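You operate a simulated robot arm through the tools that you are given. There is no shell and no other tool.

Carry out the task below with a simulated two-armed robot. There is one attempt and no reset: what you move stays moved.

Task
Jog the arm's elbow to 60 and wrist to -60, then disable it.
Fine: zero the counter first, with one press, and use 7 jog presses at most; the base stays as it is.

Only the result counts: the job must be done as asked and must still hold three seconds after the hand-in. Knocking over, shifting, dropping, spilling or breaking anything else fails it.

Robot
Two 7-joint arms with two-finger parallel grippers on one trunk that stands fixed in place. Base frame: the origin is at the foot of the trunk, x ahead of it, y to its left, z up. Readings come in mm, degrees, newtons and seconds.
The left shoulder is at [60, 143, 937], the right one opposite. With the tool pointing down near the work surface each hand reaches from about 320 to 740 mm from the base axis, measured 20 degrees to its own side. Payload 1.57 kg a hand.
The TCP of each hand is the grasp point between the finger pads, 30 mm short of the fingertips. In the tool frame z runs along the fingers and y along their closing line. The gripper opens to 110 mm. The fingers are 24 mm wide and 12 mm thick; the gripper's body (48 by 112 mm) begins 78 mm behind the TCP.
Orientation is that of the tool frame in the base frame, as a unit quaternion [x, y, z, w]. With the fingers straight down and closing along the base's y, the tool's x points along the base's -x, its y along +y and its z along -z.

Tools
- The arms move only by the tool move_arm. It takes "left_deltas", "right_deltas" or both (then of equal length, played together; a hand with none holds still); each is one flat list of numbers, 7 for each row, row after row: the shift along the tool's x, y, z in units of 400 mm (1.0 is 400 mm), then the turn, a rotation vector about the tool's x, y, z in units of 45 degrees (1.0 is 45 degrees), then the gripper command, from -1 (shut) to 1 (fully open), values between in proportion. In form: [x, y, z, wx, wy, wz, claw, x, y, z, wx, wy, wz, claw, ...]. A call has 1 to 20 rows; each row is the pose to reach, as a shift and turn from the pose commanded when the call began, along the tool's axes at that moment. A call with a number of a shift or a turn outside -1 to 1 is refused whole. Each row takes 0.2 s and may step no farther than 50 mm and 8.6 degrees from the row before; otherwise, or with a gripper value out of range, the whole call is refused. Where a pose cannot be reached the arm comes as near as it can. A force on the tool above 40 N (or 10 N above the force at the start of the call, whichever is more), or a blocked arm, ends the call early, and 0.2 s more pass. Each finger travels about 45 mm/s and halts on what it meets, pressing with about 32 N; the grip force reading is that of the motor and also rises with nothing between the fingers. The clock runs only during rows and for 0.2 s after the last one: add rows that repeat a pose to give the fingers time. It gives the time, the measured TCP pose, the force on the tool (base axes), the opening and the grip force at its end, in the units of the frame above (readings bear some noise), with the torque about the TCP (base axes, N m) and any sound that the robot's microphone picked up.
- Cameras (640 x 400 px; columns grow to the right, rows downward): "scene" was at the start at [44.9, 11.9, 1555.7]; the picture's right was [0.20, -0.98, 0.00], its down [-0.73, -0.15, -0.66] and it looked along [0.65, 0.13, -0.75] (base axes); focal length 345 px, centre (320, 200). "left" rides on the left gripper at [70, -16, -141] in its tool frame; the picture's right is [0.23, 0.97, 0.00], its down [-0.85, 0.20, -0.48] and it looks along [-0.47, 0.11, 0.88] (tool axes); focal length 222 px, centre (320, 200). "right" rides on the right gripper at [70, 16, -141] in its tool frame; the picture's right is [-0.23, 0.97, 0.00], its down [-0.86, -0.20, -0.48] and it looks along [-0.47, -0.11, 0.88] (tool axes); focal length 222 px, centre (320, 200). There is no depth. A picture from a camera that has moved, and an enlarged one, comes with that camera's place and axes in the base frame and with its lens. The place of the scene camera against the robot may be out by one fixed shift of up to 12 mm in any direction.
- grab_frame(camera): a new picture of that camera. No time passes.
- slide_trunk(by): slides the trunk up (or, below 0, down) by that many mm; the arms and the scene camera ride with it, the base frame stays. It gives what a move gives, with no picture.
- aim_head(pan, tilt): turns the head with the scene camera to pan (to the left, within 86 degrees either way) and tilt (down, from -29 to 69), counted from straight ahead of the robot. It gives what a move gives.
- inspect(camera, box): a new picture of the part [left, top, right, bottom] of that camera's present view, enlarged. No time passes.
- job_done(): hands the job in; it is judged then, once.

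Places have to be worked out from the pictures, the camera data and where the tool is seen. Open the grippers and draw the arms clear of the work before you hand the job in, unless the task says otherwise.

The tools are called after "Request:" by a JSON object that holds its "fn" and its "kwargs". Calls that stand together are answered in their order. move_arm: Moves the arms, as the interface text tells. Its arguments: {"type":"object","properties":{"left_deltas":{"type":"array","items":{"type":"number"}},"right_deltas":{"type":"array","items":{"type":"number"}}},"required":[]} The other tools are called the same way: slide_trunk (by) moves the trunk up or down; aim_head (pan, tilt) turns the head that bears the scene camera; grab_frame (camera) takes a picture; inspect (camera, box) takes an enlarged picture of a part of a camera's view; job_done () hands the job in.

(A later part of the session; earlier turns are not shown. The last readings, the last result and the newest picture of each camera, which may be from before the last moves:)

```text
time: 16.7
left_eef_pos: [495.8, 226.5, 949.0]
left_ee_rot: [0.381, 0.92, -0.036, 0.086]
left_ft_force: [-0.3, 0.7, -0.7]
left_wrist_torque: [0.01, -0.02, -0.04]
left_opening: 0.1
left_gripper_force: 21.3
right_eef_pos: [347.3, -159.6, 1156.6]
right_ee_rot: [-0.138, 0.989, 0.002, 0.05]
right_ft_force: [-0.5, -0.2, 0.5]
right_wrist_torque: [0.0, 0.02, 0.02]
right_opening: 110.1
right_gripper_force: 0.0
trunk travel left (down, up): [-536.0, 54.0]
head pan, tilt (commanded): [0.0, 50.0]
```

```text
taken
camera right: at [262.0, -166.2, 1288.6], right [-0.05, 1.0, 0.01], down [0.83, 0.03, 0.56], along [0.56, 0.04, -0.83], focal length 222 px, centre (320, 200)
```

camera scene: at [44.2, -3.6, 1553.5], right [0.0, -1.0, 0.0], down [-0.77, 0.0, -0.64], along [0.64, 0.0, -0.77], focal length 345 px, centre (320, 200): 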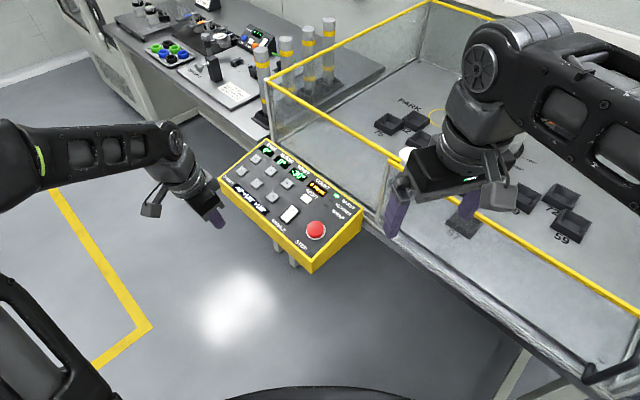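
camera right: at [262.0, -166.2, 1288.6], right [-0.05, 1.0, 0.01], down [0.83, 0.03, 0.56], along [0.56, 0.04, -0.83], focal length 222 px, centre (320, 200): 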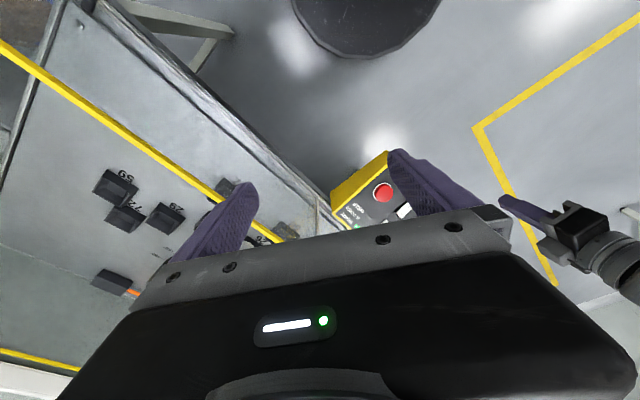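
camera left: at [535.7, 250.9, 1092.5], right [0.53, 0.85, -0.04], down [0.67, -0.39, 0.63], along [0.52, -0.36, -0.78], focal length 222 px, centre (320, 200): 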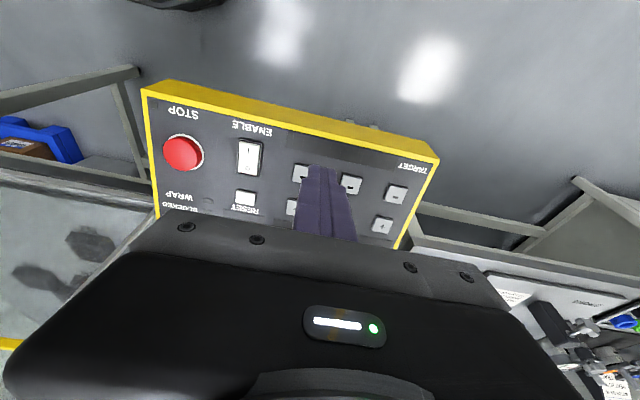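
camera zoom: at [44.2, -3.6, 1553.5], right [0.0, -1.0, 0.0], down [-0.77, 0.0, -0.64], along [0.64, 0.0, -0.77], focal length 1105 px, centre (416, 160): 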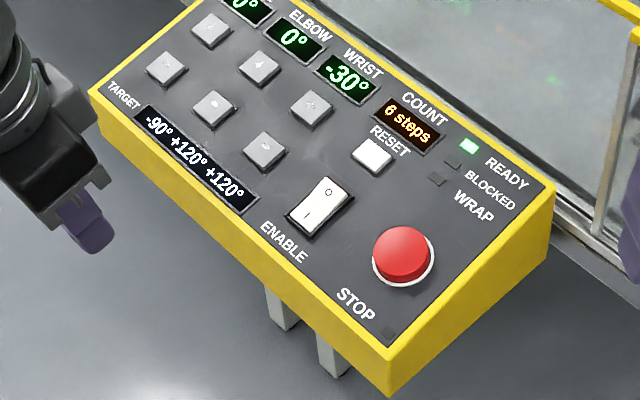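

The panel reads BASE 0°, ELBOW 0°, WRIST −30°, COUNT 6. The TARGET display shows −90/+120/+120, which isn't what I was asked for, so I'll follow the task's values. I'll move the right hand aside to see the cell arm and anything that could block it.

Request:
{"fn": "move_arm", "kwargs": {"right_deltas": [0.05, -0.038, 0.0055, 0, 0, 0, 1, 0.1, -0.076, 0.011, 0, 0, 0, 1, 0.15, -0.115, 0.017, 0, 0, 0, 1, 0.197, -0.153, 0.022, 0, 0, 0, 1, 0.197, -0.153, 0.022, 0, 0, 0, 1]}}

Request:
{"fn": "grab_frame", "kwargs": {"camera": "scene"}}

Request:
{"fn": "inspect", "kwargs": {"camera": "scene", "box": [370, 80, 640, 250]}}

Request:
{"fn": "inspect", "kwargs": {"camera": "scene", "box": [220, 130, 370, 225]}}

```text
time: 17.9
left_eef_pos: [497.6, 226.4, 948.0]
left_ee_rot: [0.38, 0.92, -0.036, 0.086]
left_ft_force: [0.2, -0.1, 0.0]
left_wrist_torque: [0.0, -0.05, 0.04]
left_opening: 0.0
left_gripper_force: 21.1
right_eef_pos: [293.1, -240.6, 1140.4]
right_ee_rot: [-0.138, 0.989, 0.002, 0.05]
right_ft_force: [0.7, -0.7, 0.0]
right_wrist_torque: [-0.01, -0.02, 0.01]
right_opening: 109.8
right_gripper_force: 0.0
trunk travel left (down, up): [-536.0, 54.0]
head pan, tilt (commanded): [0.0, 50.0]
```

```text
taken
camera scene: at [45.2, -4.0, 1553.4], right [0.0, -1.0, 0.0], down [-0.77, 0.0, -0.64], along [0.64, 0.0, -0.77], focal length 345 px, centre (320, 200)
```

scene: 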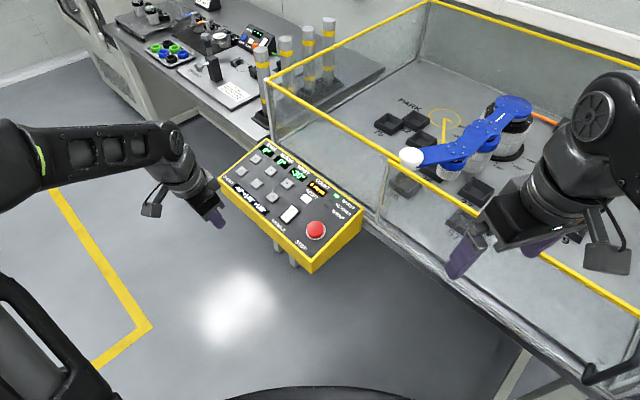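

```text
2.35 times, centred on (505, 165) of scene
camera zoom: at [45.2, -4.0, 1553.4], right [0.0, -1.0, 0.0], down [-0.77, 0.0, -0.64], along [0.64, 0.0, -0.77], focal length 813 px, centre (-115, 282)
```

zoom: 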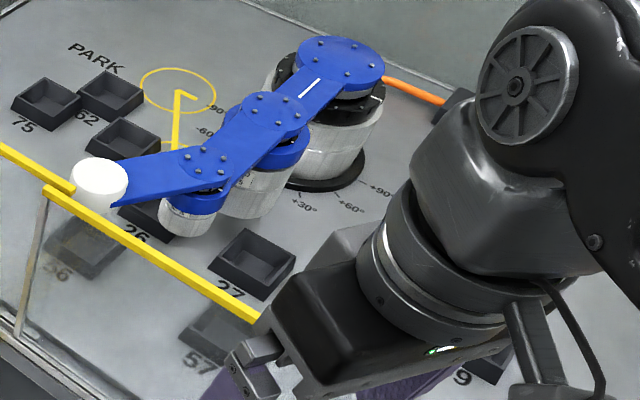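

```text
4.21 times, centred on (295, 178) of scene
camera zoom: at [45.2, -4.0, 1553.4], right [0.0, -1.0, 0.0], down [-0.77, 0.0, -0.64], along [0.64, 0.0, -0.77], focal length 1454 px, centre (425, 295)
```

zoom: 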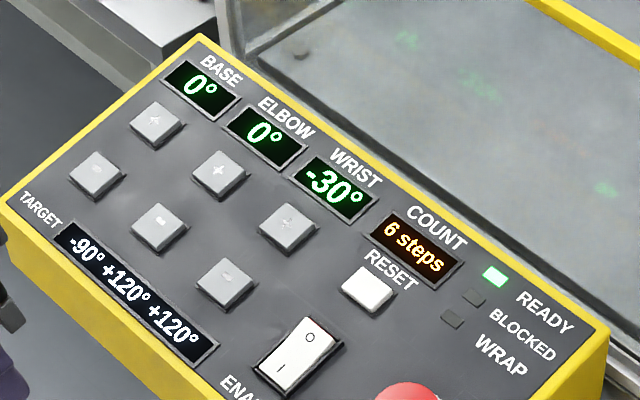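

The cell arm is a planar three-link arm with angle marks on the table, and READY is lit. Next I'll put the left fingertips about 25 mm above the RESET key, near (644, 42, 844), and check alignment.

Request:
{"fn": "move_arm", "kwargs": {"left_deltas": [-0.1055, -0.013, 0, 0, 0, 0, -1, -0.211, -0.026, 0, 0, 0, 0, -1, -0.3165, -0.039, 0, 0, 0, 0, -1, -0.422, -0.052, 0, 0, 0, 0, -1, -0.5275, -0.065, 0, 0, 0, 0, -1, -0.5275, -0.065, 0.1, 0, 0, 0, -1, -0.5275, -0.065, 0.18, 0, 0, 0, -1, -0.5275, -0.065, 0.228, 0, 0, 0, -1, -0.5275, -0.065, 0.228, 0, 0, 0, -1]}}

Request:
{"fn": "inspect", "kwargs": {"camera": "left", "box": [240, 100, 400, 200]}}

Request:
{"fn": "inspect", "kwargs": {"camera": "scene", "box": [272, 165, 352, 215]}}

Request:
{"fn": "grab_frame", "kwargs": {"camera": "left"}}

```text
time: 19.9
left_eef_pos: [638.4, 48.6, 902.0]
left_ee_rot: [0.38, 0.92, -0.036, 0.086]
left_ft_force: [0.0, -0.5, -0.5]
left_wrist_torque: [0.0, -0.01, 0.02]
left_opening: 0.2
left_gripper_force: 20.8
right_eef_pos: [292.3, -241.5, 1139.8]
right_ee_rot: [-0.137, 0.989, 0.002, 0.05]
right_ft_force: [-0.2, -0.1, 0.8]
right_wrist_torque: [0.01, -0.01, 0.02]
right_opening: 110.0
right_gripper_force: 0.1
trunk travel left (down, up): [-536.0, 54.0]
head pan, tilt (commanded): [0.0, 50.0]
```

```text
4.00 times, centred on (320, 150) of left
camera zoom: at [560.4, 104.2, 1028.3], right [0.53, 0.85, -0.04], down [0.67, -0.39, 0.63], along [0.52, -0.36, -0.78], focal length 888 px, centre (320, 400)
```

zoom: 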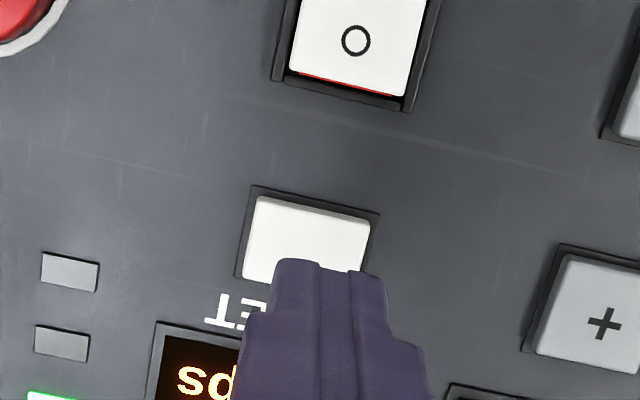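

```text
8.00 times, centred on (312, 190) of scene
camera zoom: at [44.9, -4.1, 1553.4], right [0.0, -1.0, 0.0], down [-0.77, 0.0, -0.64], along [0.64, 0.0, -0.77], focal length 2763 px, centre (384, 280)
```

zoom: 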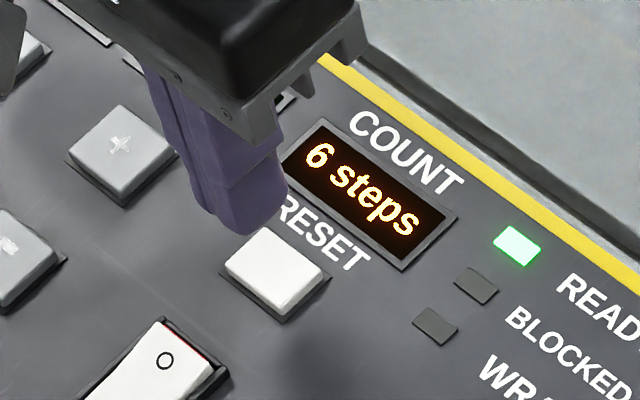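

```text
taken
camera left: at [560.4, 104.2, 1028.3], right [0.53, 0.85, -0.04], down [0.67, -0.39, 0.63], along [0.52, -0.36, -0.78], focal length 222 px, centre (320, 200)
```

left: 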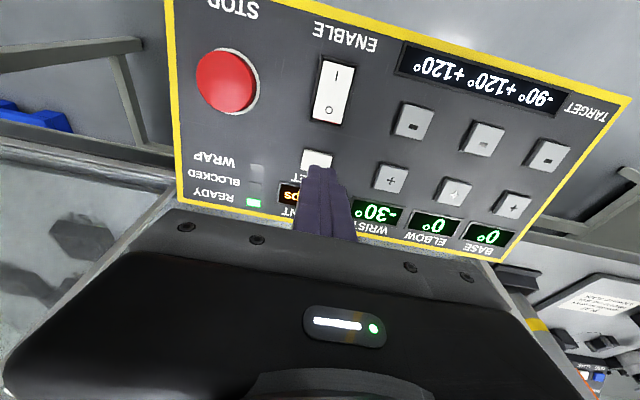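

RESET lies about 2.7 mm to the −y side of the tip in tool axes. I'll correct that and descend 24 mm, staying clear of contact.

Request:
{"fn": "move_arm", "kwargs": {"left_deltas": [0.001, -0.0068, 0.03, 0, 0, 0, -1, 0.001, -0.0068, 0.06, 0, 0, 0, -1, 0.001, -0.0068, 0.06, 0, 0, 0, -1]}}

Request:
{"fn": "inspect", "kwargs": {"camera": "left", "box": [240, 100, 400, 200]}}

Request:
{"fn": "inspect", "kwargs": {"camera": "scene", "box": [272, 165, 352, 215]}}

```text
time: 20.7
left_eef_pos: [640.8, 44.6, 877.9]
left_ee_rot: [0.381, 0.92, -0.036, 0.086]
left_ft_force: [0.0, 0.2, -0.4]
left_wrist_torque: [0.0, -0.01, -0.01]
left_opening: 0.0
left_gripper_force: 21.3
right_eef_pos: [293.1, -240.3, 1139.1]
right_ee_rot: [-0.138, 0.989, 0.001, 0.05]
right_ft_force: [0.8, 0.3, -0.7]
right_wrist_torque: [0.01, 0.0, 0.01]
right_opening: 110.2
right_gripper_force: 0.0
trunk travel left (down, up): [-536.0, 54.0]
head pan, tilt (commanded): [0.0, 50.0]
```

```text
4.00 times, centred on (320, 150) of left
camera zoom: at [562.2, 99.4, 1003.1], right [0.53, 0.85, -0.04], down [0.67, -0.39, 0.63], along [0.52, -0.36, -0.78], focal length 888 px, centre (320, 400)
```

zoom: 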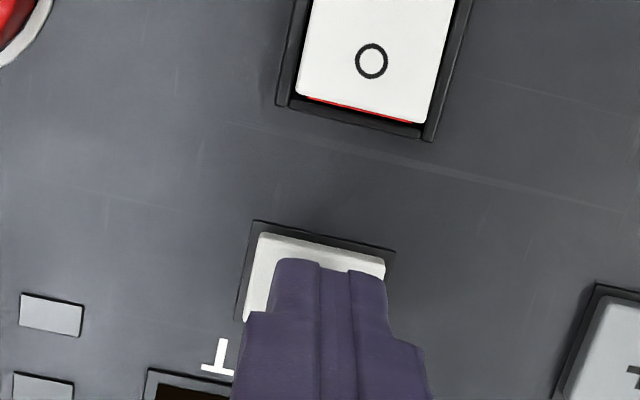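

```text
8.00 times, centred on (312, 190) of scene
camera zoom: at [44.9, -4.0, 1553.4], right [0.0, -1.0, 0.0], down [-0.77, 0.0, -0.64], along [0.64, 0.0, -0.77], focal length 2763 px, centre (384, 280)
```

zoom: 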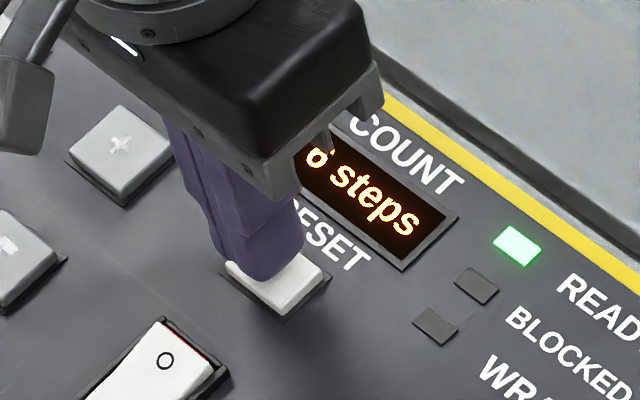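

Well centred with a few millimetres to go. I'll descend 5 mm and check.

Request:
{"fn": "move_arm", "kwargs": {"left_deltas": [0, 0, 0.007, 0, 0, 0, -1, 0, 0, 0.0125, 0, 0, 0, -1]}}

Request:
{"fn": "inspect", "kwargs": {"camera": "scene", "box": [272, 165, 352, 215]}}

```text
time: 21.3
left_eef_pos: [641.4, 43.8, 871.6]
left_ee_rot: [0.38, 0.92, -0.035, 0.086]
left_ft_force: [0.4, -0.7, 0.6]
left_wrist_torque: [0.03, -0.04, 0.02]
left_opening: 0.2
left_gripper_force: 21.0
right_eef_pos: [292.7, -241.4, 1139.8]
right_ee_rot: [-0.137, 0.989, 0.002, 0.051]
right_ft_force: [0.1, -0.3, 0.5]
right_wrist_torque: [-0.01, 0.06, -0.01]
right_opening: 110.0
right_gripper_force: 0.1
trunk travel left (down, up): [-536.0, 54.0]
head pan, tilt (commanded): [0.0, 50.0]
```

```text
8.00 times, centred on (312, 190) of scene
camera zoom: at [45.1, -4.0, 1553.4], right [0.0, -1.0, 0.0], down [-0.77, 0.0, -0.64], along [0.64, 0.0, -0.77], focal length 2763 px, centre (384, 280)
```

zoom: 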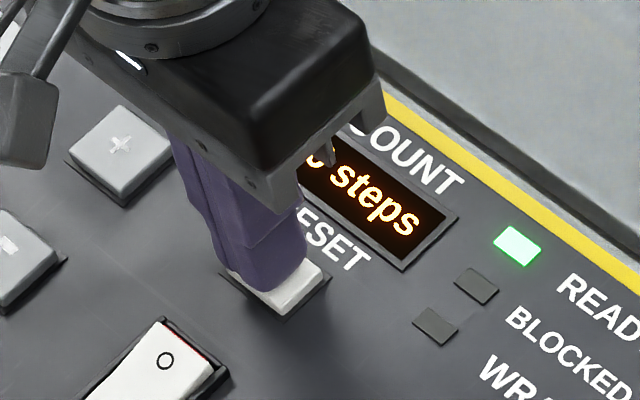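

Still no contact; I'll go down another 2.5 mm.

Request:
{"fn": "move_arm", "kwargs": {"left_deltas": [0, 0, 0.00625, 0, 0, 0, -1]}}

Request:
{"fn": "inspect", "kwargs": {"camera": "scene", "box": [272, 165, 352, 215]}}

```text
time: 21.7
left_eef_pos: [641.8, 42.7, 868.2]
left_ee_rot: [0.38, 0.92, -0.035, 0.087]
left_ft_force: [-1.1, -0.6, 0.6]
left_wrist_torque: [-0.01, 0.01, 0.0]
left_opening: 0.0
left_gripper_force: 21.1
right_eef_pos: [293.0, -241.3, 1140.8]
right_ee_rot: [-0.137, 0.989, 0.002, 0.05]
right_ft_force: [0.1, 1.0, 0.8]
right_wrist_torque: [-0.03, 0.0, 0.01]
right_opening: 109.9
right_gripper_force: 0.0
trunk travel left (down, up): [-536.0, 54.0]
head pan, tilt (commanded): [0.0, 50.0]
```

```text
8.00 times, centred on (312, 190) of scene
camera zoom: at [45.1, -4.0, 1553.4], right [0.0, -1.0, 0.0], down [-0.77, 0.0, -0.64], along [0.64, 0.0, -0.77], focal length 2763 px, centre (384, 280)
```

zoom: 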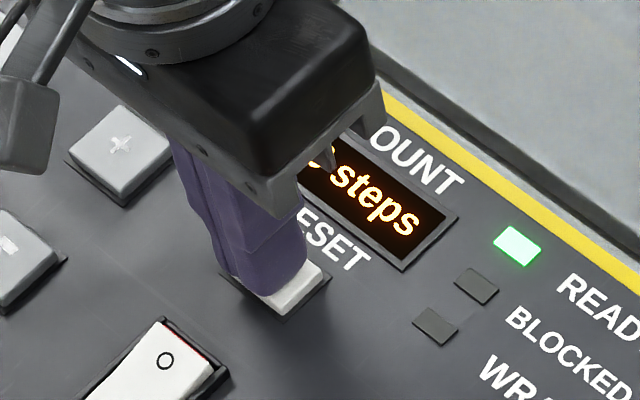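

Nothing touched yet (tip z ≈ 839). I'll continue in 2 mm steps.

Request:
{"fn": "move_arm", "kwargs": {"left_deltas": [0, 0, 0.005, 0, 0, 0, -1]}}

Request:
{"fn": "inspect", "kwargs": {"camera": "scene", "box": [272, 165, 352, 215]}}

```text
time: 22.1
left_eef_pos: [640.7, 43.5, 867.0]
left_ee_rot: [0.38, 0.92, -0.036, 0.087]
left_ft_force: [-1.0, 0.2, 1.6]
left_wrist_torque: [0.0, 0.02, -0.01]
left_opening: 0.1
left_gripper_force: 21.0
right_eef_pos: [293.4, -240.9, 1140.4]
right_ee_rot: [-0.137, 0.989, 0.002, 0.05]
right_ft_force: [-0.8, -0.7, 0.9]
right_wrist_torque: [0.0, 0.02, 0.0]
right_opening: 109.9
right_gripper_force: 0.0
trunk travel left (down, up): [-536.0, 54.0]
head pan, tilt (commanded): [0.0, 50.0]
heard: click
```

```text
8.00 times, centred on (312, 190) of scene
camera zoom: at [44.7, -4.0, 1553.5], right [0.0, -1.0, 0.0], down [-0.77, 0.0, -0.64], along [0.64, 0.0, -0.77], focal length 2763 px, centre (384, 280)
```

zoom: 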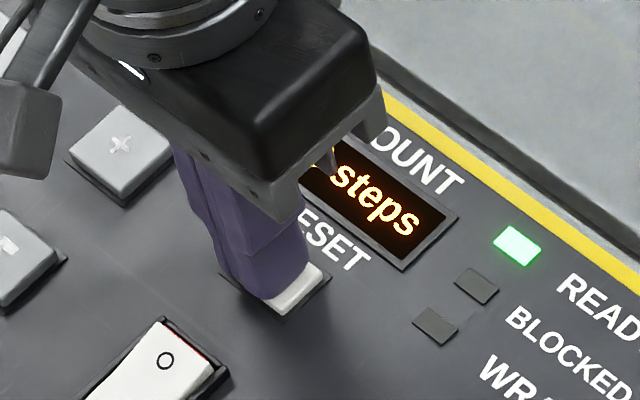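

A click was heard at a light force. I'll withdraw straight up at once and read the counter.

Request:
{"fn": "move_arm", "kwargs": {"left_deltas": [0, 0, -0.08, 0, 0, 0, -1, 0, 0, -0.15, 0, 0, 0, -1, 0.05, 0.05, -0.2, 0, 0, 0, -1, 0.12, 0.1, -0.22, 0, 0, 0, -1, 0.22, 0.1, -0.22, 0, 0, 0, -1]}}

Request:
{"fn": "inspect", "kwargs": {"camera": "scene", "box": [220, 130, 370, 225]}}

Request:
{"fn": "inspect", "kwargs": {"camera": "left", "box": [120, 60, 540, 300]}}

```text
time: 23.3
left_eef_pos: [597.2, 145.2, 936.9]
left_ee_rot: [0.38, 0.92, -0.036, 0.086]
left_ft_force: [-0.2, 0.7, 0.0]
left_wrist_torque: [-0.01, -0.02, 0.0]
left_opening: 0.1
left_gripper_force: 20.9
right_eef_pos: [292.2, -241.4, 1140.2]
right_ee_rot: [-0.137, 0.989, 0.001, 0.05]
right_ft_force: [-0.1, 0.0, -0.6]
right_wrist_torque: [0.0, -0.02, 0.0]
right_opening: 109.9
right_gripper_force: 0.1
trunk travel left (down, up): [-536.0, 54.0]
head pan, tilt (commanded): [0.0, 50.0]
```

```text
4.21 times, centred on (295, 178) of scene
camera zoom: at [44.3, -3.4, 1553.5], right [0.0, -1.0, 0.0], down [-0.77, 0.0, -0.64], along [0.64, 0.0, -0.77], focal length 1454 px, centre (425, 295)
```

zoom: 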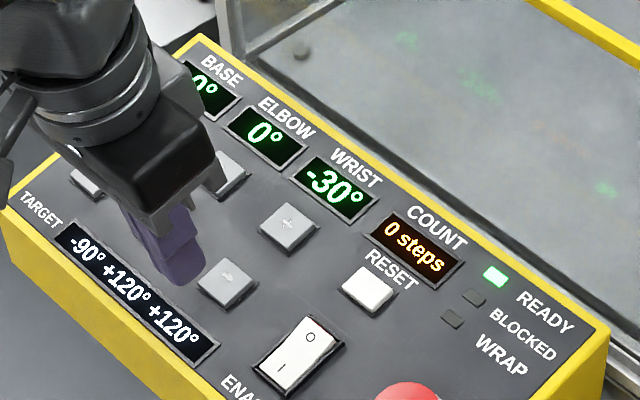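

```text
1.52 times, centred on (330, 180) of left
camera zoom: at [519.0, 200.2, 1062.7], right [0.53, 0.85, -0.04], down [0.67, -0.39, 0.63], along [0.52, -0.36, -0.78], focal length 338 px, centre (305, 230)
```

zoom: 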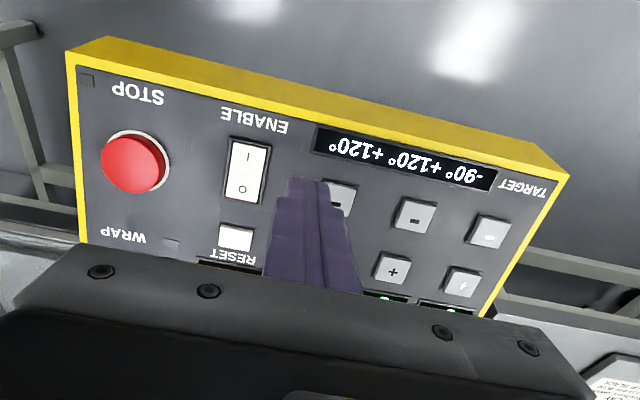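

The counter reads 0 and all else is unchanged. Now I'll go over the WRIST "−" key at about (660, 130, 829) for the first jog.

Request:
{"fn": "move_arm", "kwargs": {"left_deltas": [-0.029, 0.028, 0.04, 0, 0, 0, -1, -0.057, 0.057, 0.09, 0, 0, 0, -1, -0.0855, 0.085, 0.14, 0, 0, 0, -1, -0.0855, 0.085, 0.14, 0, 0, 0, -1]}}

Request:
{"fn": "inspect", "kwargs": {"camera": "left", "box": [240, 100, 400, 200]}}

Request:
{"fn": "inspect", "kwargs": {"camera": "scene", "box": [220, 130, 370, 225]}}

```text
time: 24.3
left_eef_pos: [652.7, 137.6, 889.4]
left_ee_rot: [0.38, 0.92, -0.035, 0.086]
left_ft_force: [0.1, -0.2, -0.8]
left_wrist_torque: [0.01, -0.02, 0.01]
left_opening: 0.1
left_gripper_force: 21.2
right_eef_pos: [292.7, -240.9, 1140.4]
right_ee_rot: [-0.137, 0.989, 0.002, 0.051]
right_ft_force: [0.8, -0.1, 0.0]
right_wrist_torque: [-0.02, 0.02, -0.03]
right_opening: 109.9
right_gripper_force: 0.1
trunk travel left (down, up): [-536.0, 54.0]
head pan, tilt (commanded): [0.0, 50.0]
```

```text
4.00 times, centred on (320, 150) of left
camera zoom: at [574.8, 192.5, 1015.7], right [0.53, 0.85, -0.04], down [0.67, -0.39, 0.63], along [0.52, -0.36, -0.78], focal length 888 px, centre (320, 400)
```

zoom: 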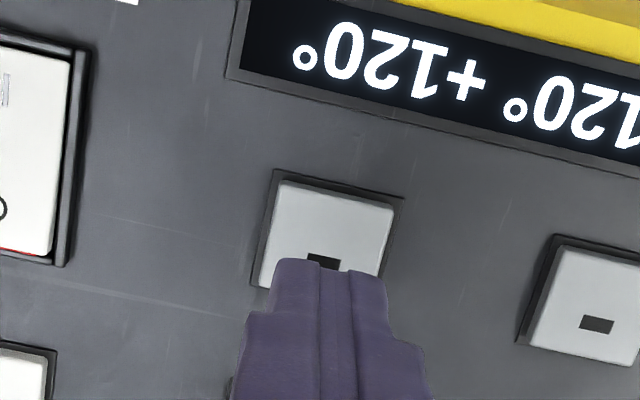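

```text
4.21 times, centred on (295, 178) of scene
camera zoom: at [44.7, -4.1, 1553.5], right [0.0, -1.0, 0.0], down [-0.77, 0.0, -0.64], along [0.64, 0.0, -0.77], focal length 1454 px, centre (425, 295)
```

zoom: 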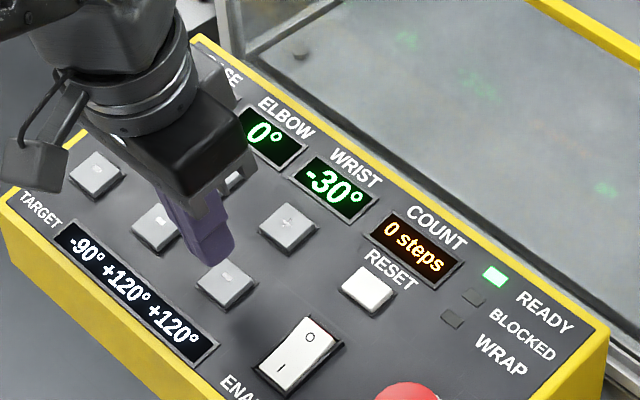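

The tip needs about 2 mm along +y and 1.5 mm toward the operator side. I'll correct and come down to about 4 mm above the key.

Request:
{"fn": "move_arm", "kwargs": {"left_deltas": [0.004, 0.005, 0.035, 0, 0, 0, -1, 0.004, 0.005, 0.067, 0, 0, 0, -1, 0.004, 0.005, 0.067, 0, 0, 0, -1]}}

Request:
{"fn": "inspect", "kwargs": {"camera": "left", "box": [240, 100, 400, 200]}}

Request:
{"fn": "inspect", "kwargs": {"camera": "scene", "box": [240, 160, 320, 210]}}

```text
time: 25.1
left_eef_pos: [656.5, 136.5, 862.9]
left_ee_rot: [0.38, 0.92, -0.035, 0.086]
left_ft_force: [-0.5, 0.3, 0.0]
left_wrist_torque: [0.0, 0.0, 0.0]
left_opening: 0.0
left_gripper_force: 21.3
right_eef_pos: [292.7, -241.8, 1140.6]
right_ee_rot: [-0.138, 0.989, 0.001, 0.05]
right_ft_force: [-0.3, -0.5, -0.3]
right_wrist_torque: [0.01, 0.02, 0.0]
right_opening: 110.4
right_gripper_force: 0.0
trunk travel left (down, up): [-536.0, 54.0]
head pan, tilt (commanded): [0.0, 50.0]
```

```text
4.00 times, centred on (320, 150) of left
camera zoom: at [577.8, 190.7, 988.8], right [0.53, 0.85, -0.04], down [0.67, -0.39, 0.63], along [0.52, -0.36, -0.78], focal length 888 px, centre (320, 400)
```

zoom: 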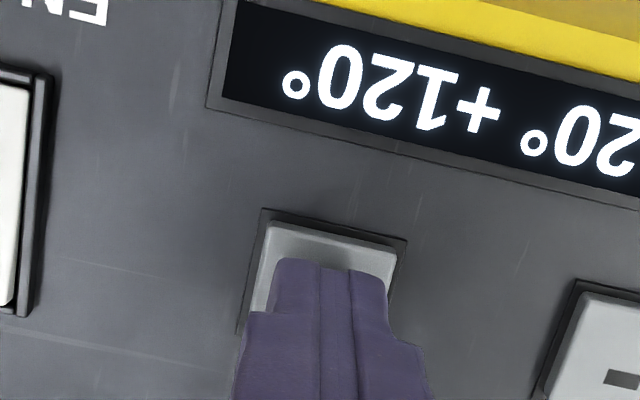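

```text
8.00 times, centred on (280, 185) of scene
camera zoom: at [44.9, -3.9, 1553.4], right [0.0, -1.0, 0.0], down [-0.77, 0.0, -0.64], along [0.64, 0.0, -0.77], focal length 2763 px, centre (640, 320)
```

zoom: 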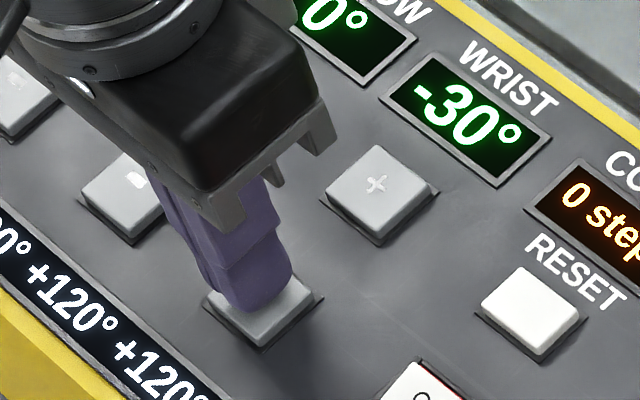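

The tip is centred over WRIST "−". I'll press about 7 mm and release in one short stroke.

Request:
{"fn": "move_arm", "kwargs": {"left_deltas": [0, 0, 0.01, 0, 0, 0, -1, 0, 0, 0.0175, 0, 0, 0, -1, 0, 0, 0, 0, 0, 0, -1, 0, 0, -0.025, 0, 0, 0, -1]}}

Request:
{"fn": "inspect", "kwargs": {"camera": "scene", "box": [220, 130, 370, 225]}}

```text
time: 26.1
left_eef_pos: [651.7, 137.9, 870.7]
left_ee_rot: [0.381, 0.92, -0.037, 0.086]
left_ft_force: [-0.6, -0.2, -0.2]
left_wrist_torque: [-0.04, 0.01, 0.03]
left_opening: 0.0
left_gripper_force: 21.0
right_eef_pos: [292.0, -241.4, 1140.1]
right_ee_rot: [-0.137, 0.989, 0.002, 0.05]
right_ft_force: [-0.2, 0.4, 0.3]
right_wrist_torque: [-0.01, 0.03, -0.02]
right_opening: 110.0
right_gripper_force: 0.0
trunk travel left (down, up): [-536.0, 54.0]
head pan, tilt (commanded): [0.0, 50.0]
heard: click
```

```text
4.21 times, centred on (295, 178) of scene
camera zoom: at [44.9, -4.0, 1553.4], right [0.0, -1.0, 0.0], down [-0.77, 0.0, -0.64], along [0.64, 0.0, -0.77], focal length 1454 px, centre (425, 295)
```

zoom: 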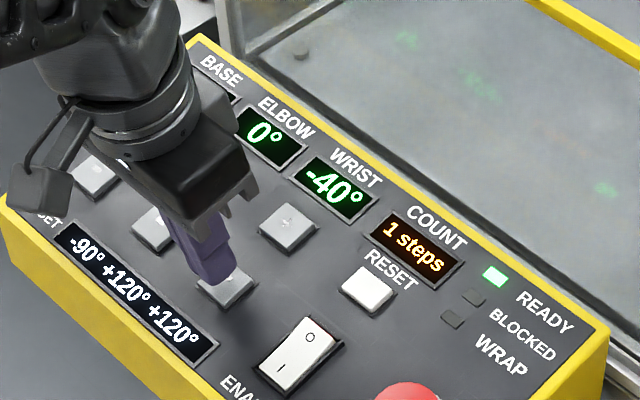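

One click registered: COUNT 1, WRIST −40°. I'll wait a second to see whether the joint is still moving.

Request:
{"fn": "move_arm", "kwargs": {"left_deltas": [0, 0, -0.01, 0, 0, 0, -1, 0, 0, -0.01, 0, 0, 0, -1, 0, 0, -0.01, 0, 0, 0, -1, 0, 0, -0.01, 0, 0, 0, -1, 0, 0, -0.01, 0, 0, 0, -1]}}

Request:
{"fn": "inspect", "kwargs": {"camera": "scene", "box": [220, 130, 370, 225]}}

Request:
{"fn": "inspect", "kwargs": {"camera": "scene", "box": [370, 80, 640, 250]}}

```text
time: 27.3
left_eef_pos: [653.1, 139.0, 874.2]
left_ee_rot: [0.38, 0.92, -0.036, 0.086]
left_ft_force: [0.7, 0.0, -0.2]
left_wrist_torque: [0.01, -0.01, -0.01]
left_opening: 0.2
left_gripper_force: 21.0
right_eef_pos: [292.8, -241.2, 1139.8]
right_ee_rot: [-0.137, 0.989, 0.002, 0.049]
right_ft_force: [0.1, -0.3, 0.2]
right_wrist_torque: [0.02, -0.04, 0.04]
right_opening: 109.9
right_gripper_force: 0.0
trunk travel left (down, up): [-536.0, 54.0]
head pan, tilt (commanded): [0.0, 50.0]
```

```text
4.21 times, centred on (295, 178) of scene
camera zoom: at [45.0, -4.0, 1553.4], right [0.0, -1.0, 0.0], down [-0.77, 0.0, -0.64], along [0.64, 0.0, -0.77], focal length 1454 px, centre (425, 295)
```

zoom: 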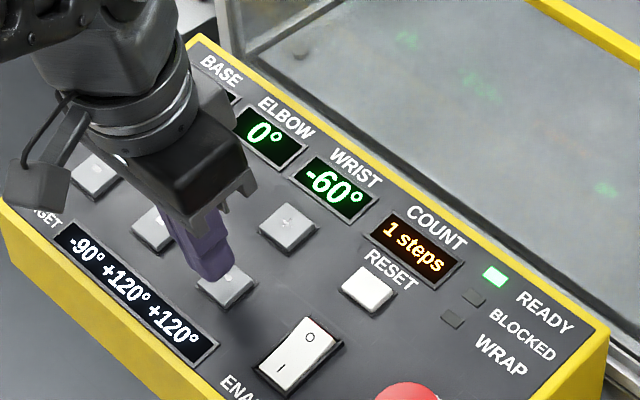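

```text
2.35 times, centred on (505, 165) of scene
camera zoom: at [45.0, -4.0, 1553.4], right [0.0, -1.0, 0.0], down [-0.77, 0.0, -0.64], along [0.64, 0.0, -0.77], focal length 813 px, centre (-115, 282)
```

zoom: 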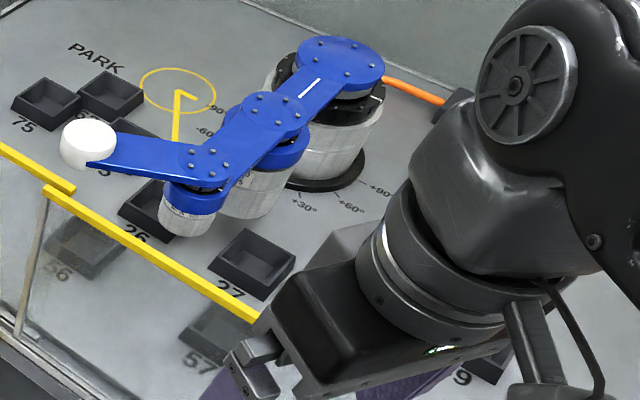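

The wrist has reached −60° with one press (30° per step). Next is ELBOW "+", near (746, 141, 839); I'll lift, move over it, and check alignment and reach.

Request:
{"fn": "move_arm", "kwargs": {"left_deltas": [0, 0, -0.05, 0, 0, 0, -1, -0.05, 0.06, -0.05, 0, 0, 0, -1, -0.1, 0.12, -0.045, 0, 0, 0, -1, -0.142, 0.1695, -0.035, 0, 0, 0, -1, -0.142, 0.1695, -0.035, 0, 0, 0, -1]}}

Request:
{"fn": "inspect", "kwargs": {"camera": "left", "box": [240, 100, 400, 200]}}

Request:
{"fn": "grab_frame", "kwargs": {"camera": "scene"}}

Request:
{"fn": "grab_frame", "kwargs": {"camera": "left"}}

```text
time: 28.5
left_eef_pos: [735.2, 146.9, 901.2]
left_ee_rot: [0.38, 0.92, -0.036, 0.086]
left_ft_force: [1.0, -0.7, 0.2]
left_wrist_torque: [-0.01, 0.01, 0.0]
left_opening: 0.0
left_gripper_force: 21.3
right_eef_pos: [292.8, -241.8, 1140.6]
right_ee_rot: [-0.137, 0.989, 0.002, 0.051]
right_ft_force: [-0.3, -1.2, -0.4]
right_wrist_torque: [-0.03, 0.0, 0.0]
right_opening: 110.0
right_gripper_force: 0.1
trunk travel left (down, up): [-536.0, 54.0]
head pan, tilt (commanded): [0.0, 50.0]
```

```text
4.00 times, centred on (320, 150) of left
camera zoom: at [657.0, 202.2, 1028.3], right [0.53, 0.85, -0.04], down [0.67, -0.39, 0.63], along [0.52, -0.36, -0.78], focal length 888 px, centre (320, 400)
```

zoom: 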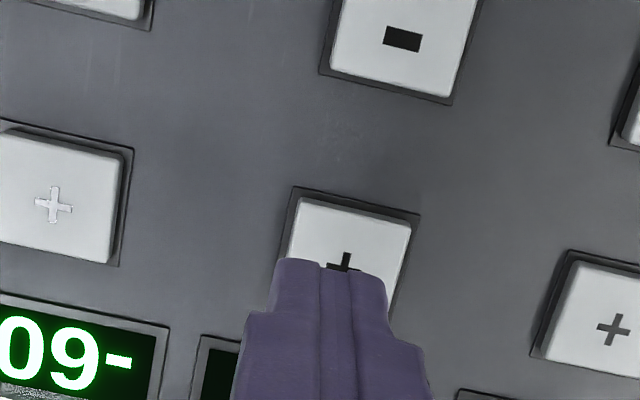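

```text
taken
camera scene: at [44.2, -3.7, 1553.5], right [0.0, -1.0, 0.0], down [-0.77, 0.0, -0.64], along [0.64, 0.0, -0.77], focal length 345 px, centre (320, 200)
```

scene: 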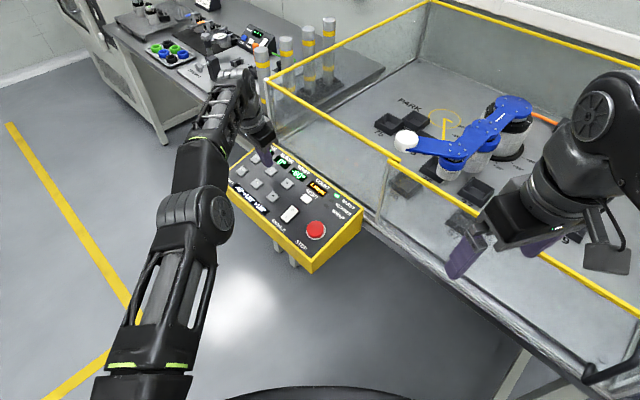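

```text
taken
camera left: at [657.0, 202.2, 1028.3], right [0.53, 0.85, -0.04], down [0.67, -0.39, 0.63], along [0.52, -0.36, -0.78], focal length 222 px, centre (320, 200)
```

left: 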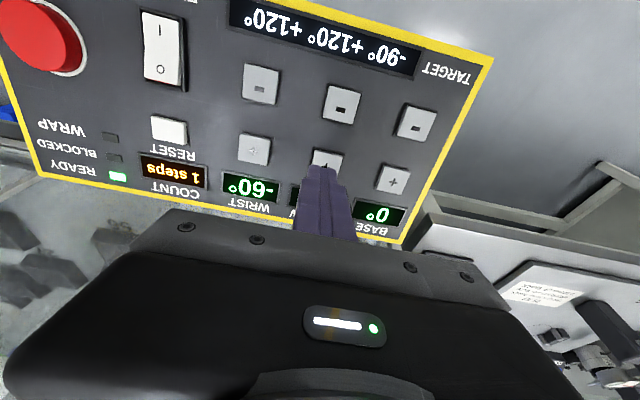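

The tip is short of the ELBOW "+" centre by about 7 mm along +y and 2.5 mm along −x (tool axes). I'll correct that while coming down to a few millimetres above the key.

Request:
{"fn": "move_arm", "kwargs": {"left_deltas": [-0.006, 0.0175, 0.03, 0, 0, 0, -1, -0.006, 0.0175, 0.0625, 0, 0, 0, -1, -0.006, 0.0175, 0.0625, 0, 0, 0, -1]}}

Request:
{"fn": "inspect", "kwargs": {"camera": "left", "box": [240, 100, 400, 200]}}

Request:
{"fn": "inspect", "kwargs": {"camera": "scene", "box": [230, 135, 310, 185]}}

```text
time: 29.3
left_eef_pos: [737.2, 150.8, 873.0]
left_ee_rot: [0.38, 0.92, -0.036, 0.085]
left_ft_force: [1.0, -0.5, 0.3]
left_wrist_torque: [0.03, 0.0, 0.03]
left_opening: 0.0
left_gripper_force: 21.8
left hand out of reach, approached as far as the arm can: row 1, 2, 3
right_eef_pos: [293.5, -241.7, 1139.9]
right_ee_rot: [-0.137, 0.989, 0.002, 0.05]
right_ft_force: [0.0, -1.2, -0.7]
right_wrist_torque: [0.04, 0.03, -0.03]
right_opening: 110.0
right_gripper_force: 0.1
trunk travel left (down, up): [-536.0, 54.0]
head pan, tilt (commanded): [0.0, 50.0]
```

```text
4.00 times, centred on (320, 150) of left
camera zoom: at [659.5, 204.5, 998.7], right [0.53, 0.85, -0.04], down [0.67, -0.39, 0.63], along [0.51, -0.36, -0.78], focal length 888 px, centre (320, 400)
```

zoom: 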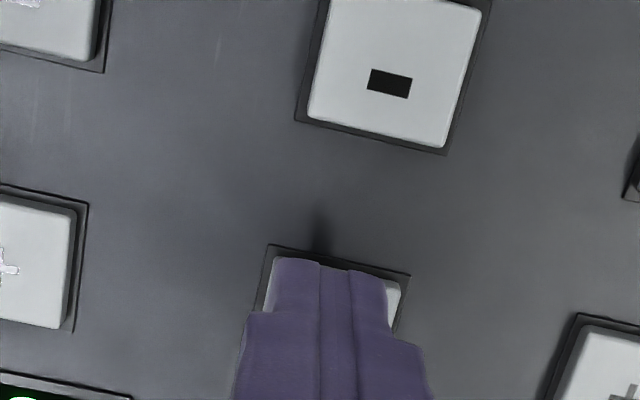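

```text
8.00 times, centred on (270, 160) of scene
camera zoom: at [46.2, -3.9, 1553.4], right [0.0, -1.0, 0.0], down [-0.77, 0.0, -0.64], along [0.64, 0.0, -0.77], focal length 2763 px, centre (720, 520)
```

zoom: 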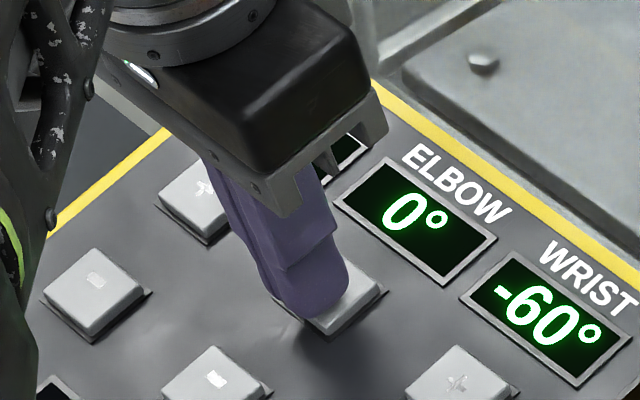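

The left arm is at its reach limit here, about 6 mm short of the key centre. Raising the trunk will bring the shoulder closer to wrist height, so I'll back off 15 mm and slide the trunk up 45 mm.

Request:
{"fn": "move_arm", "kwargs": {"left_deltas": [0.01, 0, -0.02, 0, 0, 0, -1, 0.02, 0, -0.04, 0, 0, 0, -1, 0.02, 0, -0.04, 0, 0, 0, -1]}}

Request:
{"fn": "slide_trunk", "kwargs": {"by": 45}}

Request:
{"fn": "grab_frame", "kwargs": {"camera": "left"}}

Request:
{"fn": "grab_frame", "kwargs": {"camera": "scene"}}

```text
time: 30.1
left_eef_pos: [732.1, 142.2, 885.1]
left_ee_rot: [0.396, 0.914, -0.037, 0.081]
left_ft_force: [-0.7, -0.1, 0.0]
left_wrist_torque: [0.01, -0.01, 0.0]
left_opening: 0.0
left_gripper_force: 21.2
left hand out of reach, approached as far as the arm can: row 1, 2, 3
right_eef_pos: [292.2, -242.7, 1139.2]
right_ee_rot: [-0.137, 0.989, 0.002, 0.051]
right_ft_force: [-0.1, -1.1, 0.6]
right_wrist_torque: [0.02, -0.02, -0.01]
right_opening: 110.1
right_gripper_force: 0.0
trunk travel left (down, up): [-536.0, 54.0]
head pan, tilt (commanded): [0.0, 50.0]
```

```text
time: 31.0
left_eef_pos: [732.5, 143.2, 928.4]
left_ee_rot: [0.395, 0.914, -0.037, 0.082]
left_ft_force: [0.3, -0.2, 0.1]
left_wrist_torque: [0.02, -0.03, -0.02]
left_opening: 0.3
left_gripper_force: 21.4
right_eef_pos: [292.6, -242.0, 1184.8]
right_ee_rot: [-0.137, 0.989, 0.001, 0.051]
right_ft_force: [0.6, 0.8, -0.6]
right_wrist_torque: [0.01, 0.0, -0.02]
right_opening: 110.2
right_gripper_force: 0.0
trunk travel left (down, up): [-581.0, 9.0]
head pan, tilt (commanded): [0.0, 50.0]
```

```text
taken
camera left: at [656.4, 200.1, 1055.3], right [0.56, 0.83, -0.04], down [0.66, -0.41, 0.62], along [0.5, -0.38, -0.78], focal length 222 px, centre (320, 200)
```

left: 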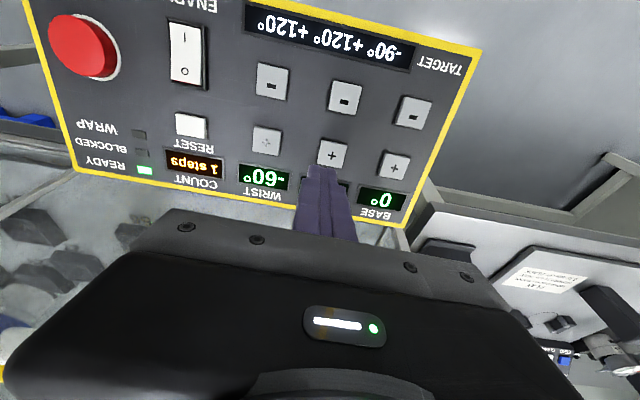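

```text
taken
camera scene: at [45.3, -4.0, 1598.4], right [0.0, -1.0, 0.0], down [-0.77, 0.0, -0.64], along [0.64, 0.0, -0.77], focal length 345 px, centre (320, 200)
```

scene: 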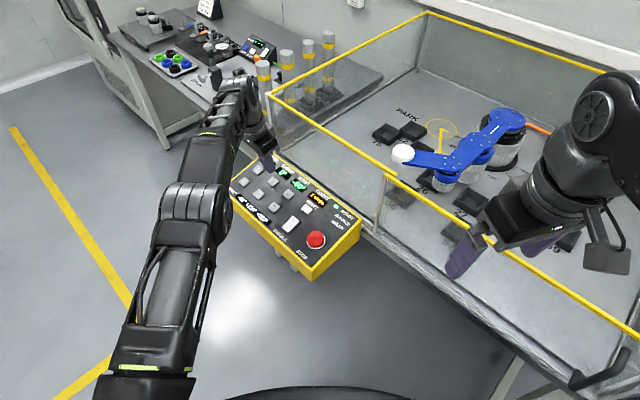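

The hand rode up with the trunk and its orientation drifted slightly at the reach limit. I'll command a zero shift to see which pose it now holds.

Request:
{"fn": "move_arm", "kwargs": {"left_deltas": [0, 0, 0, 0, 0, 0, -1, 0, 0, 0, 0, 0, 0, -1]}}

```text
time: 31.6
left_eef_pos: [731.3, 144.0, 928.1]
left_ee_rot: [0.396, 0.914, -0.037, 0.081]
left_ft_force: [-0.3, 0.2, 0.4]
left_wrist_torque: [-0.02, 0.02, 0.0]
left_opening: 0.0
left_gripper_force: 21.8
right_eef_pos: [292.0, -241.1, 1184.1]
right_ee_rot: [-0.137, 0.989, 0.002, 0.05]
right_ft_force: [0.1, 0.0, 0.5]
right_wrist_torque: [-0.01, -0.04, 0.0]
right_opening: 109.9
right_gripper_force: 0.1
trunk travel left (down, up): [-581.0, 9.0]
head pan, tilt (commanded): [0.0, 50.0]
```

The pose is now stable and commandable. ELBOW "+" is about 60 mm below along the tool and 11.5 mm toward tool +y; I'll move to about 7 mm above it.

Request:
{"fn": "move_arm", "kwargs": {"left_deltas": [0.002, 0.01, 0.045, 0, 0, 0, -1, 0.004, 0.02, 0.09, 0, 0, 0, -1, 0.005, 0.029, 0.13, 0, 0, 0, -1, 0.005, 0.029, 0.13, 0, 0, 0, -1]}}

Request:
{"fn": "inspect", "kwargs": {"camera": "left", "box": [240, 100, 400, 200]}}

Request:
{"fn": "inspect", "kwargs": {"camera": "scene", "box": [235, 145, 315, 195]}}

```text
time: 32.6
left_eef_pos: [734.7, 144.0, 879.6]
left_ee_rot: [0.395, 0.914, -0.036, 0.081]
left_ft_force: [0.2, 0.6, 0.9]
left_wrist_torque: [-0.02, 0.02, -0.03]
left_opening: 0.2
left_gripper_force: 21.1
left hand out of reach, approached as far as the arm can: row 2, 3, 4
right_eef_pos: [292.1, -240.9, 1184.3]
right_ee_rot: [-0.137, 0.989, 0.002, 0.05]
right_ft_force: [0.1, 0.0, 0.8]
right_wrist_torque: [-0.03, -0.04, 0.0]
right_opening: 110.3
right_gripper_force: 0.1
trunk travel left (down, up): [-581.0, 9.0]
head pan, tilt (commanded): [0.0, 50.0]
```

```text
4.00 times, centred on (320, 150) of left
camera zoom: at [659.1, 200.2, 1006.6], right [0.56, 0.83, -0.04], down [0.66, -0.41, 0.62], along [0.5, -0.38, -0.78], focal length 888 px, centre (320, 400)
```

zoom: 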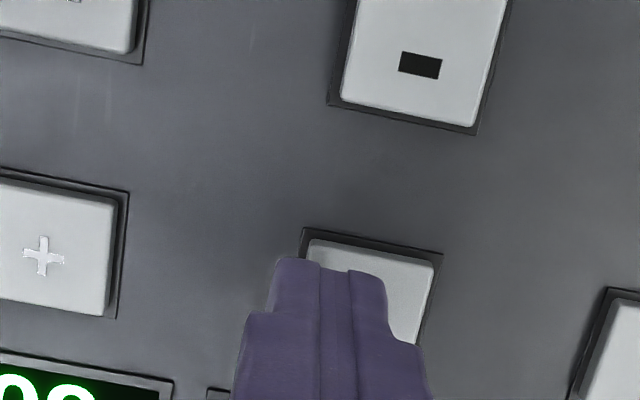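

```text
8.00 times, centred on (275, 170) of scene
camera zoom: at [45.2, -4.0, 1598.4], right [0.0, -1.0, 0.0], down [-0.77, 0.0, -0.64], along [0.64, 0.0, -0.77], focal length 2763 px, centre (680, 440)
```

zoom: 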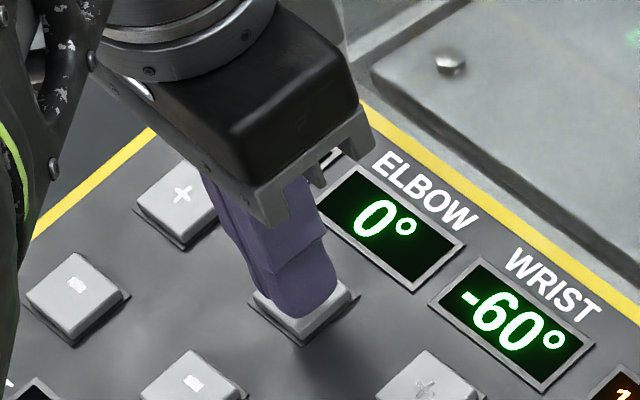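

The arm is still about 10 mm short in x at this orientation, so I'll lean the tool 5° outward, which lets the wrist stay nearer the robot while the tip reaches the key.

Request:
{"fn": "move_arm", "kwargs": {"left_deltas": [0.006, -0.006, -0.005, -0.04, -0.038, 0.007, -1, 0.006, -0.006, 0, -0.08, -0.076, 0.0145, -1, 0.006, -0.006, 0, -0.08, -0.076, 0.0145, -1]}}

Request:
{"fn": "inspect", "kwargs": {"camera": "left", "box": [240, 100, 400, 200]}}

Request:
{"fn": "inspect", "kwargs": {"camera": "scene", "box": [235, 145, 315, 195]}}

```text
time: 33.4
left_eef_pos: [731.4, 143.8, 879.4]
left_ee_rot: [0.396, 0.91, -0.02, 0.121]
left_ft_force: [-0.2, -0.4, 0.2]
left_wrist_torque: [-0.01, -0.01, 0.02]
left_opening: 0.0
left_gripper_force: 21.0
right_eef_pos: [292.1, -241.1, 1184.1]
right_ee_rot: [-0.137, 0.989, 0.002, 0.05]
right_ft_force: [-1.1, 0.8, -0.8]
right_wrist_torque: [-0.01, 0.0, -0.02]
right_opening: 110.0
right_gripper_force: 0.0
trunk travel left (down, up): [-581.0, 9.0]
head pan, tilt (commanded): [0.0, 50.0]
```

```text
4.00 times, centred on (320, 150) of left
camera zoom: at [645.4, 201.0, 999.9], right [0.56, 0.83, 0.01], down [0.61, -0.41, 0.68], along [0.56, -0.38, -0.74], focal length 888 px, centre (320, 400)
```

zoom: 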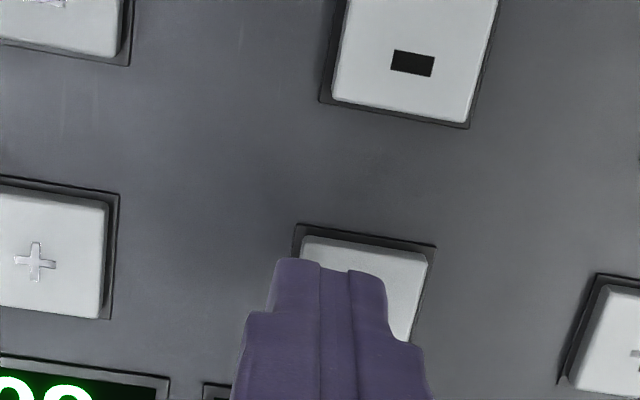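

```text
8.00 times, centred on (275, 170) of scene
camera zoom: at [44.9, -4.1, 1598.4], right [0.0, -1.0, 0.0], down [-0.77, 0.0, -0.64], along [0.64, 0.0, -0.77], focal length 2763 px, centre (680, 440)
```

zoom: 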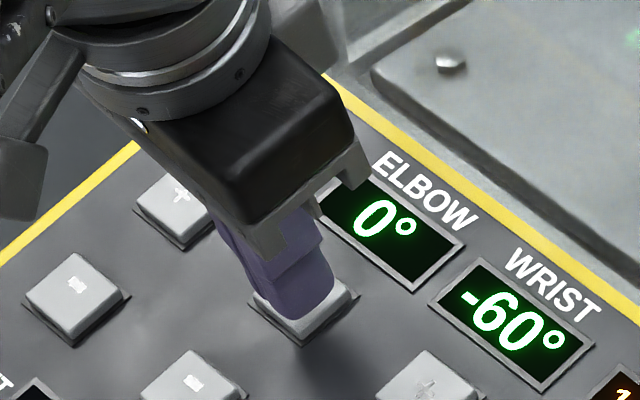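

That pose is reachable, and the tip now needs about 9 mm along tool +y and 4.5 mm along −x. I'll shift there, coming to about 6 mm above the key.

Request:
{"fn": "move_arm", "kwargs": {"left_deltas": [-0.006, 0.011, 0, 0, 0, 0, -1, -0.011, 0.022, 0.0125, 0, 0, 0, -1, -0.011, 0.022, 0.0125, 0, 0, 0, -1]}}

Request:
{"fn": "inspect", "kwargs": {"camera": "left", "box": [240, 100, 400, 200]}}

Request:
{"fn": "inspect", "kwargs": {"camera": "scene", "box": [235, 145, 315, 195]}}

```text
time: 34.2
left_eef_pos: [741.0, 146.9, 876.5]
left_ee_rot: [0.398, 0.909, -0.02, 0.121]
left_ft_force: [0.3, 0.1, -0.4]
left_wrist_torque: [-0.01, 0.03, 0.02]
left_opening: 0.1
left_gripper_force: 22.0
right_eef_pos: [292.8, -241.3, 1184.5]
right_ee_rot: [-0.137, 0.989, 0.001, 0.05]
right_ft_force: [-0.7, 0.5, -0.2]
right_wrist_torque: [-0.01, 0.0, -0.03]
right_opening: 110.0
right_gripper_force: 0.0
trunk travel left (down, up): [-581.0, 9.0]
head pan, tilt (commanded): [0.0, 50.0]
```

```text
4.00 times, centred on (320, 150) of left
camera zoom: at [654.5, 204.2, 996.1], right [0.56, 0.83, 0.0], down [0.61, -0.41, 0.68], along [0.56, -0.38, -0.74], focal length 888 px, centre (320, 400)
```

zoom: 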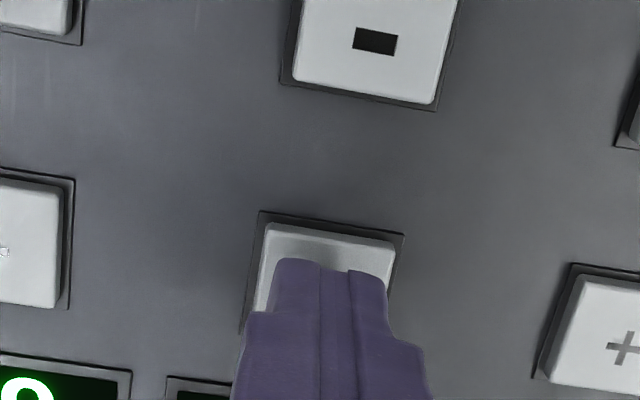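

```text
8.00 times, centred on (275, 170) of scene
camera zoom: at [44.9, -4.1, 1598.4], right [0.0, -1.0, 0.0], down [-0.77, 0.0, -0.64], along [0.64, 0.0, -0.77], focal length 2763 px, centre (680, 440)
```

zoom: 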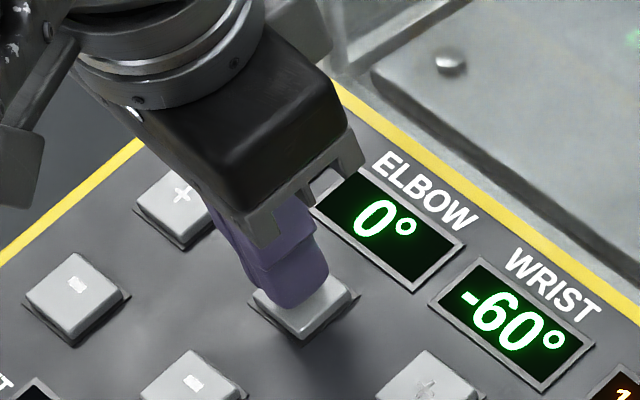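

Well centred over ELBOW "+" with about 8 mm to the key top. I'll press and release in one short stroke.

Request:
{"fn": "move_arm", "kwargs": {"left_deltas": [0, 0, 0.015, 0, 0, 0, -1, 0, 0, 0.026, 0, 0, 0, -1, 0, 0, 0.008, 0, 0, 0, -1, 0, 0, -0.01, 0, 0, 0, -1]}}

Request:
{"fn": "inspect", "kwargs": {"camera": "scene", "box": [220, 140, 370, 235]}}

```text
time: 35.2
left_eef_pos: [742.4, 146.2, 879.4]
left_ee_rot: [0.397, 0.91, -0.019, 0.121]
left_ft_force: [0.7, -0.1, -0.2]
left_wrist_torque: [-0.02, -0.01, -0.03]
left_opening: 0.1
left_gripper_force: 21.3
right_eef_pos: [292.4, -242.4, 1185.7]
right_ee_rot: [-0.137, 0.989, 0.002, 0.05]
right_ft_force: [0.2, 0.9, -0.6]
right_wrist_torque: [0.0, -0.01, 0.01]
right_opening: 109.9
right_gripper_force: 0.1
trunk travel left (down, up): [-581.0, 9.0]
head pan, tilt (commanded): [0.0, 50.0]
heard: click
```

```text
4.21 times, centred on (295, 188) of scene
camera zoom: at [44.9, -4.0, 1598.4], right [0.0, -1.0, 0.0], down [-0.77, 0.0, -0.64], along [0.64, 0.0, -0.77], focal length 1454 px, centre (425, 253)
```

zoom: 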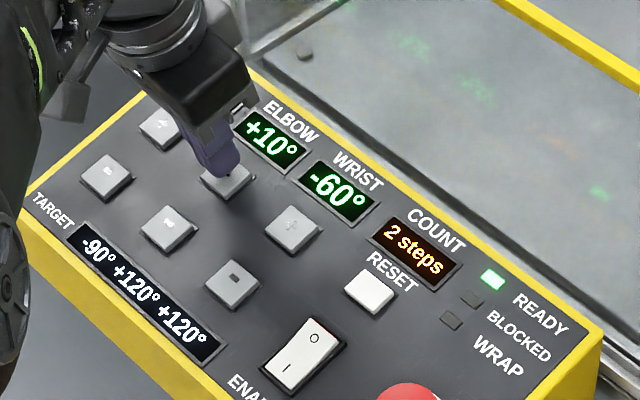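

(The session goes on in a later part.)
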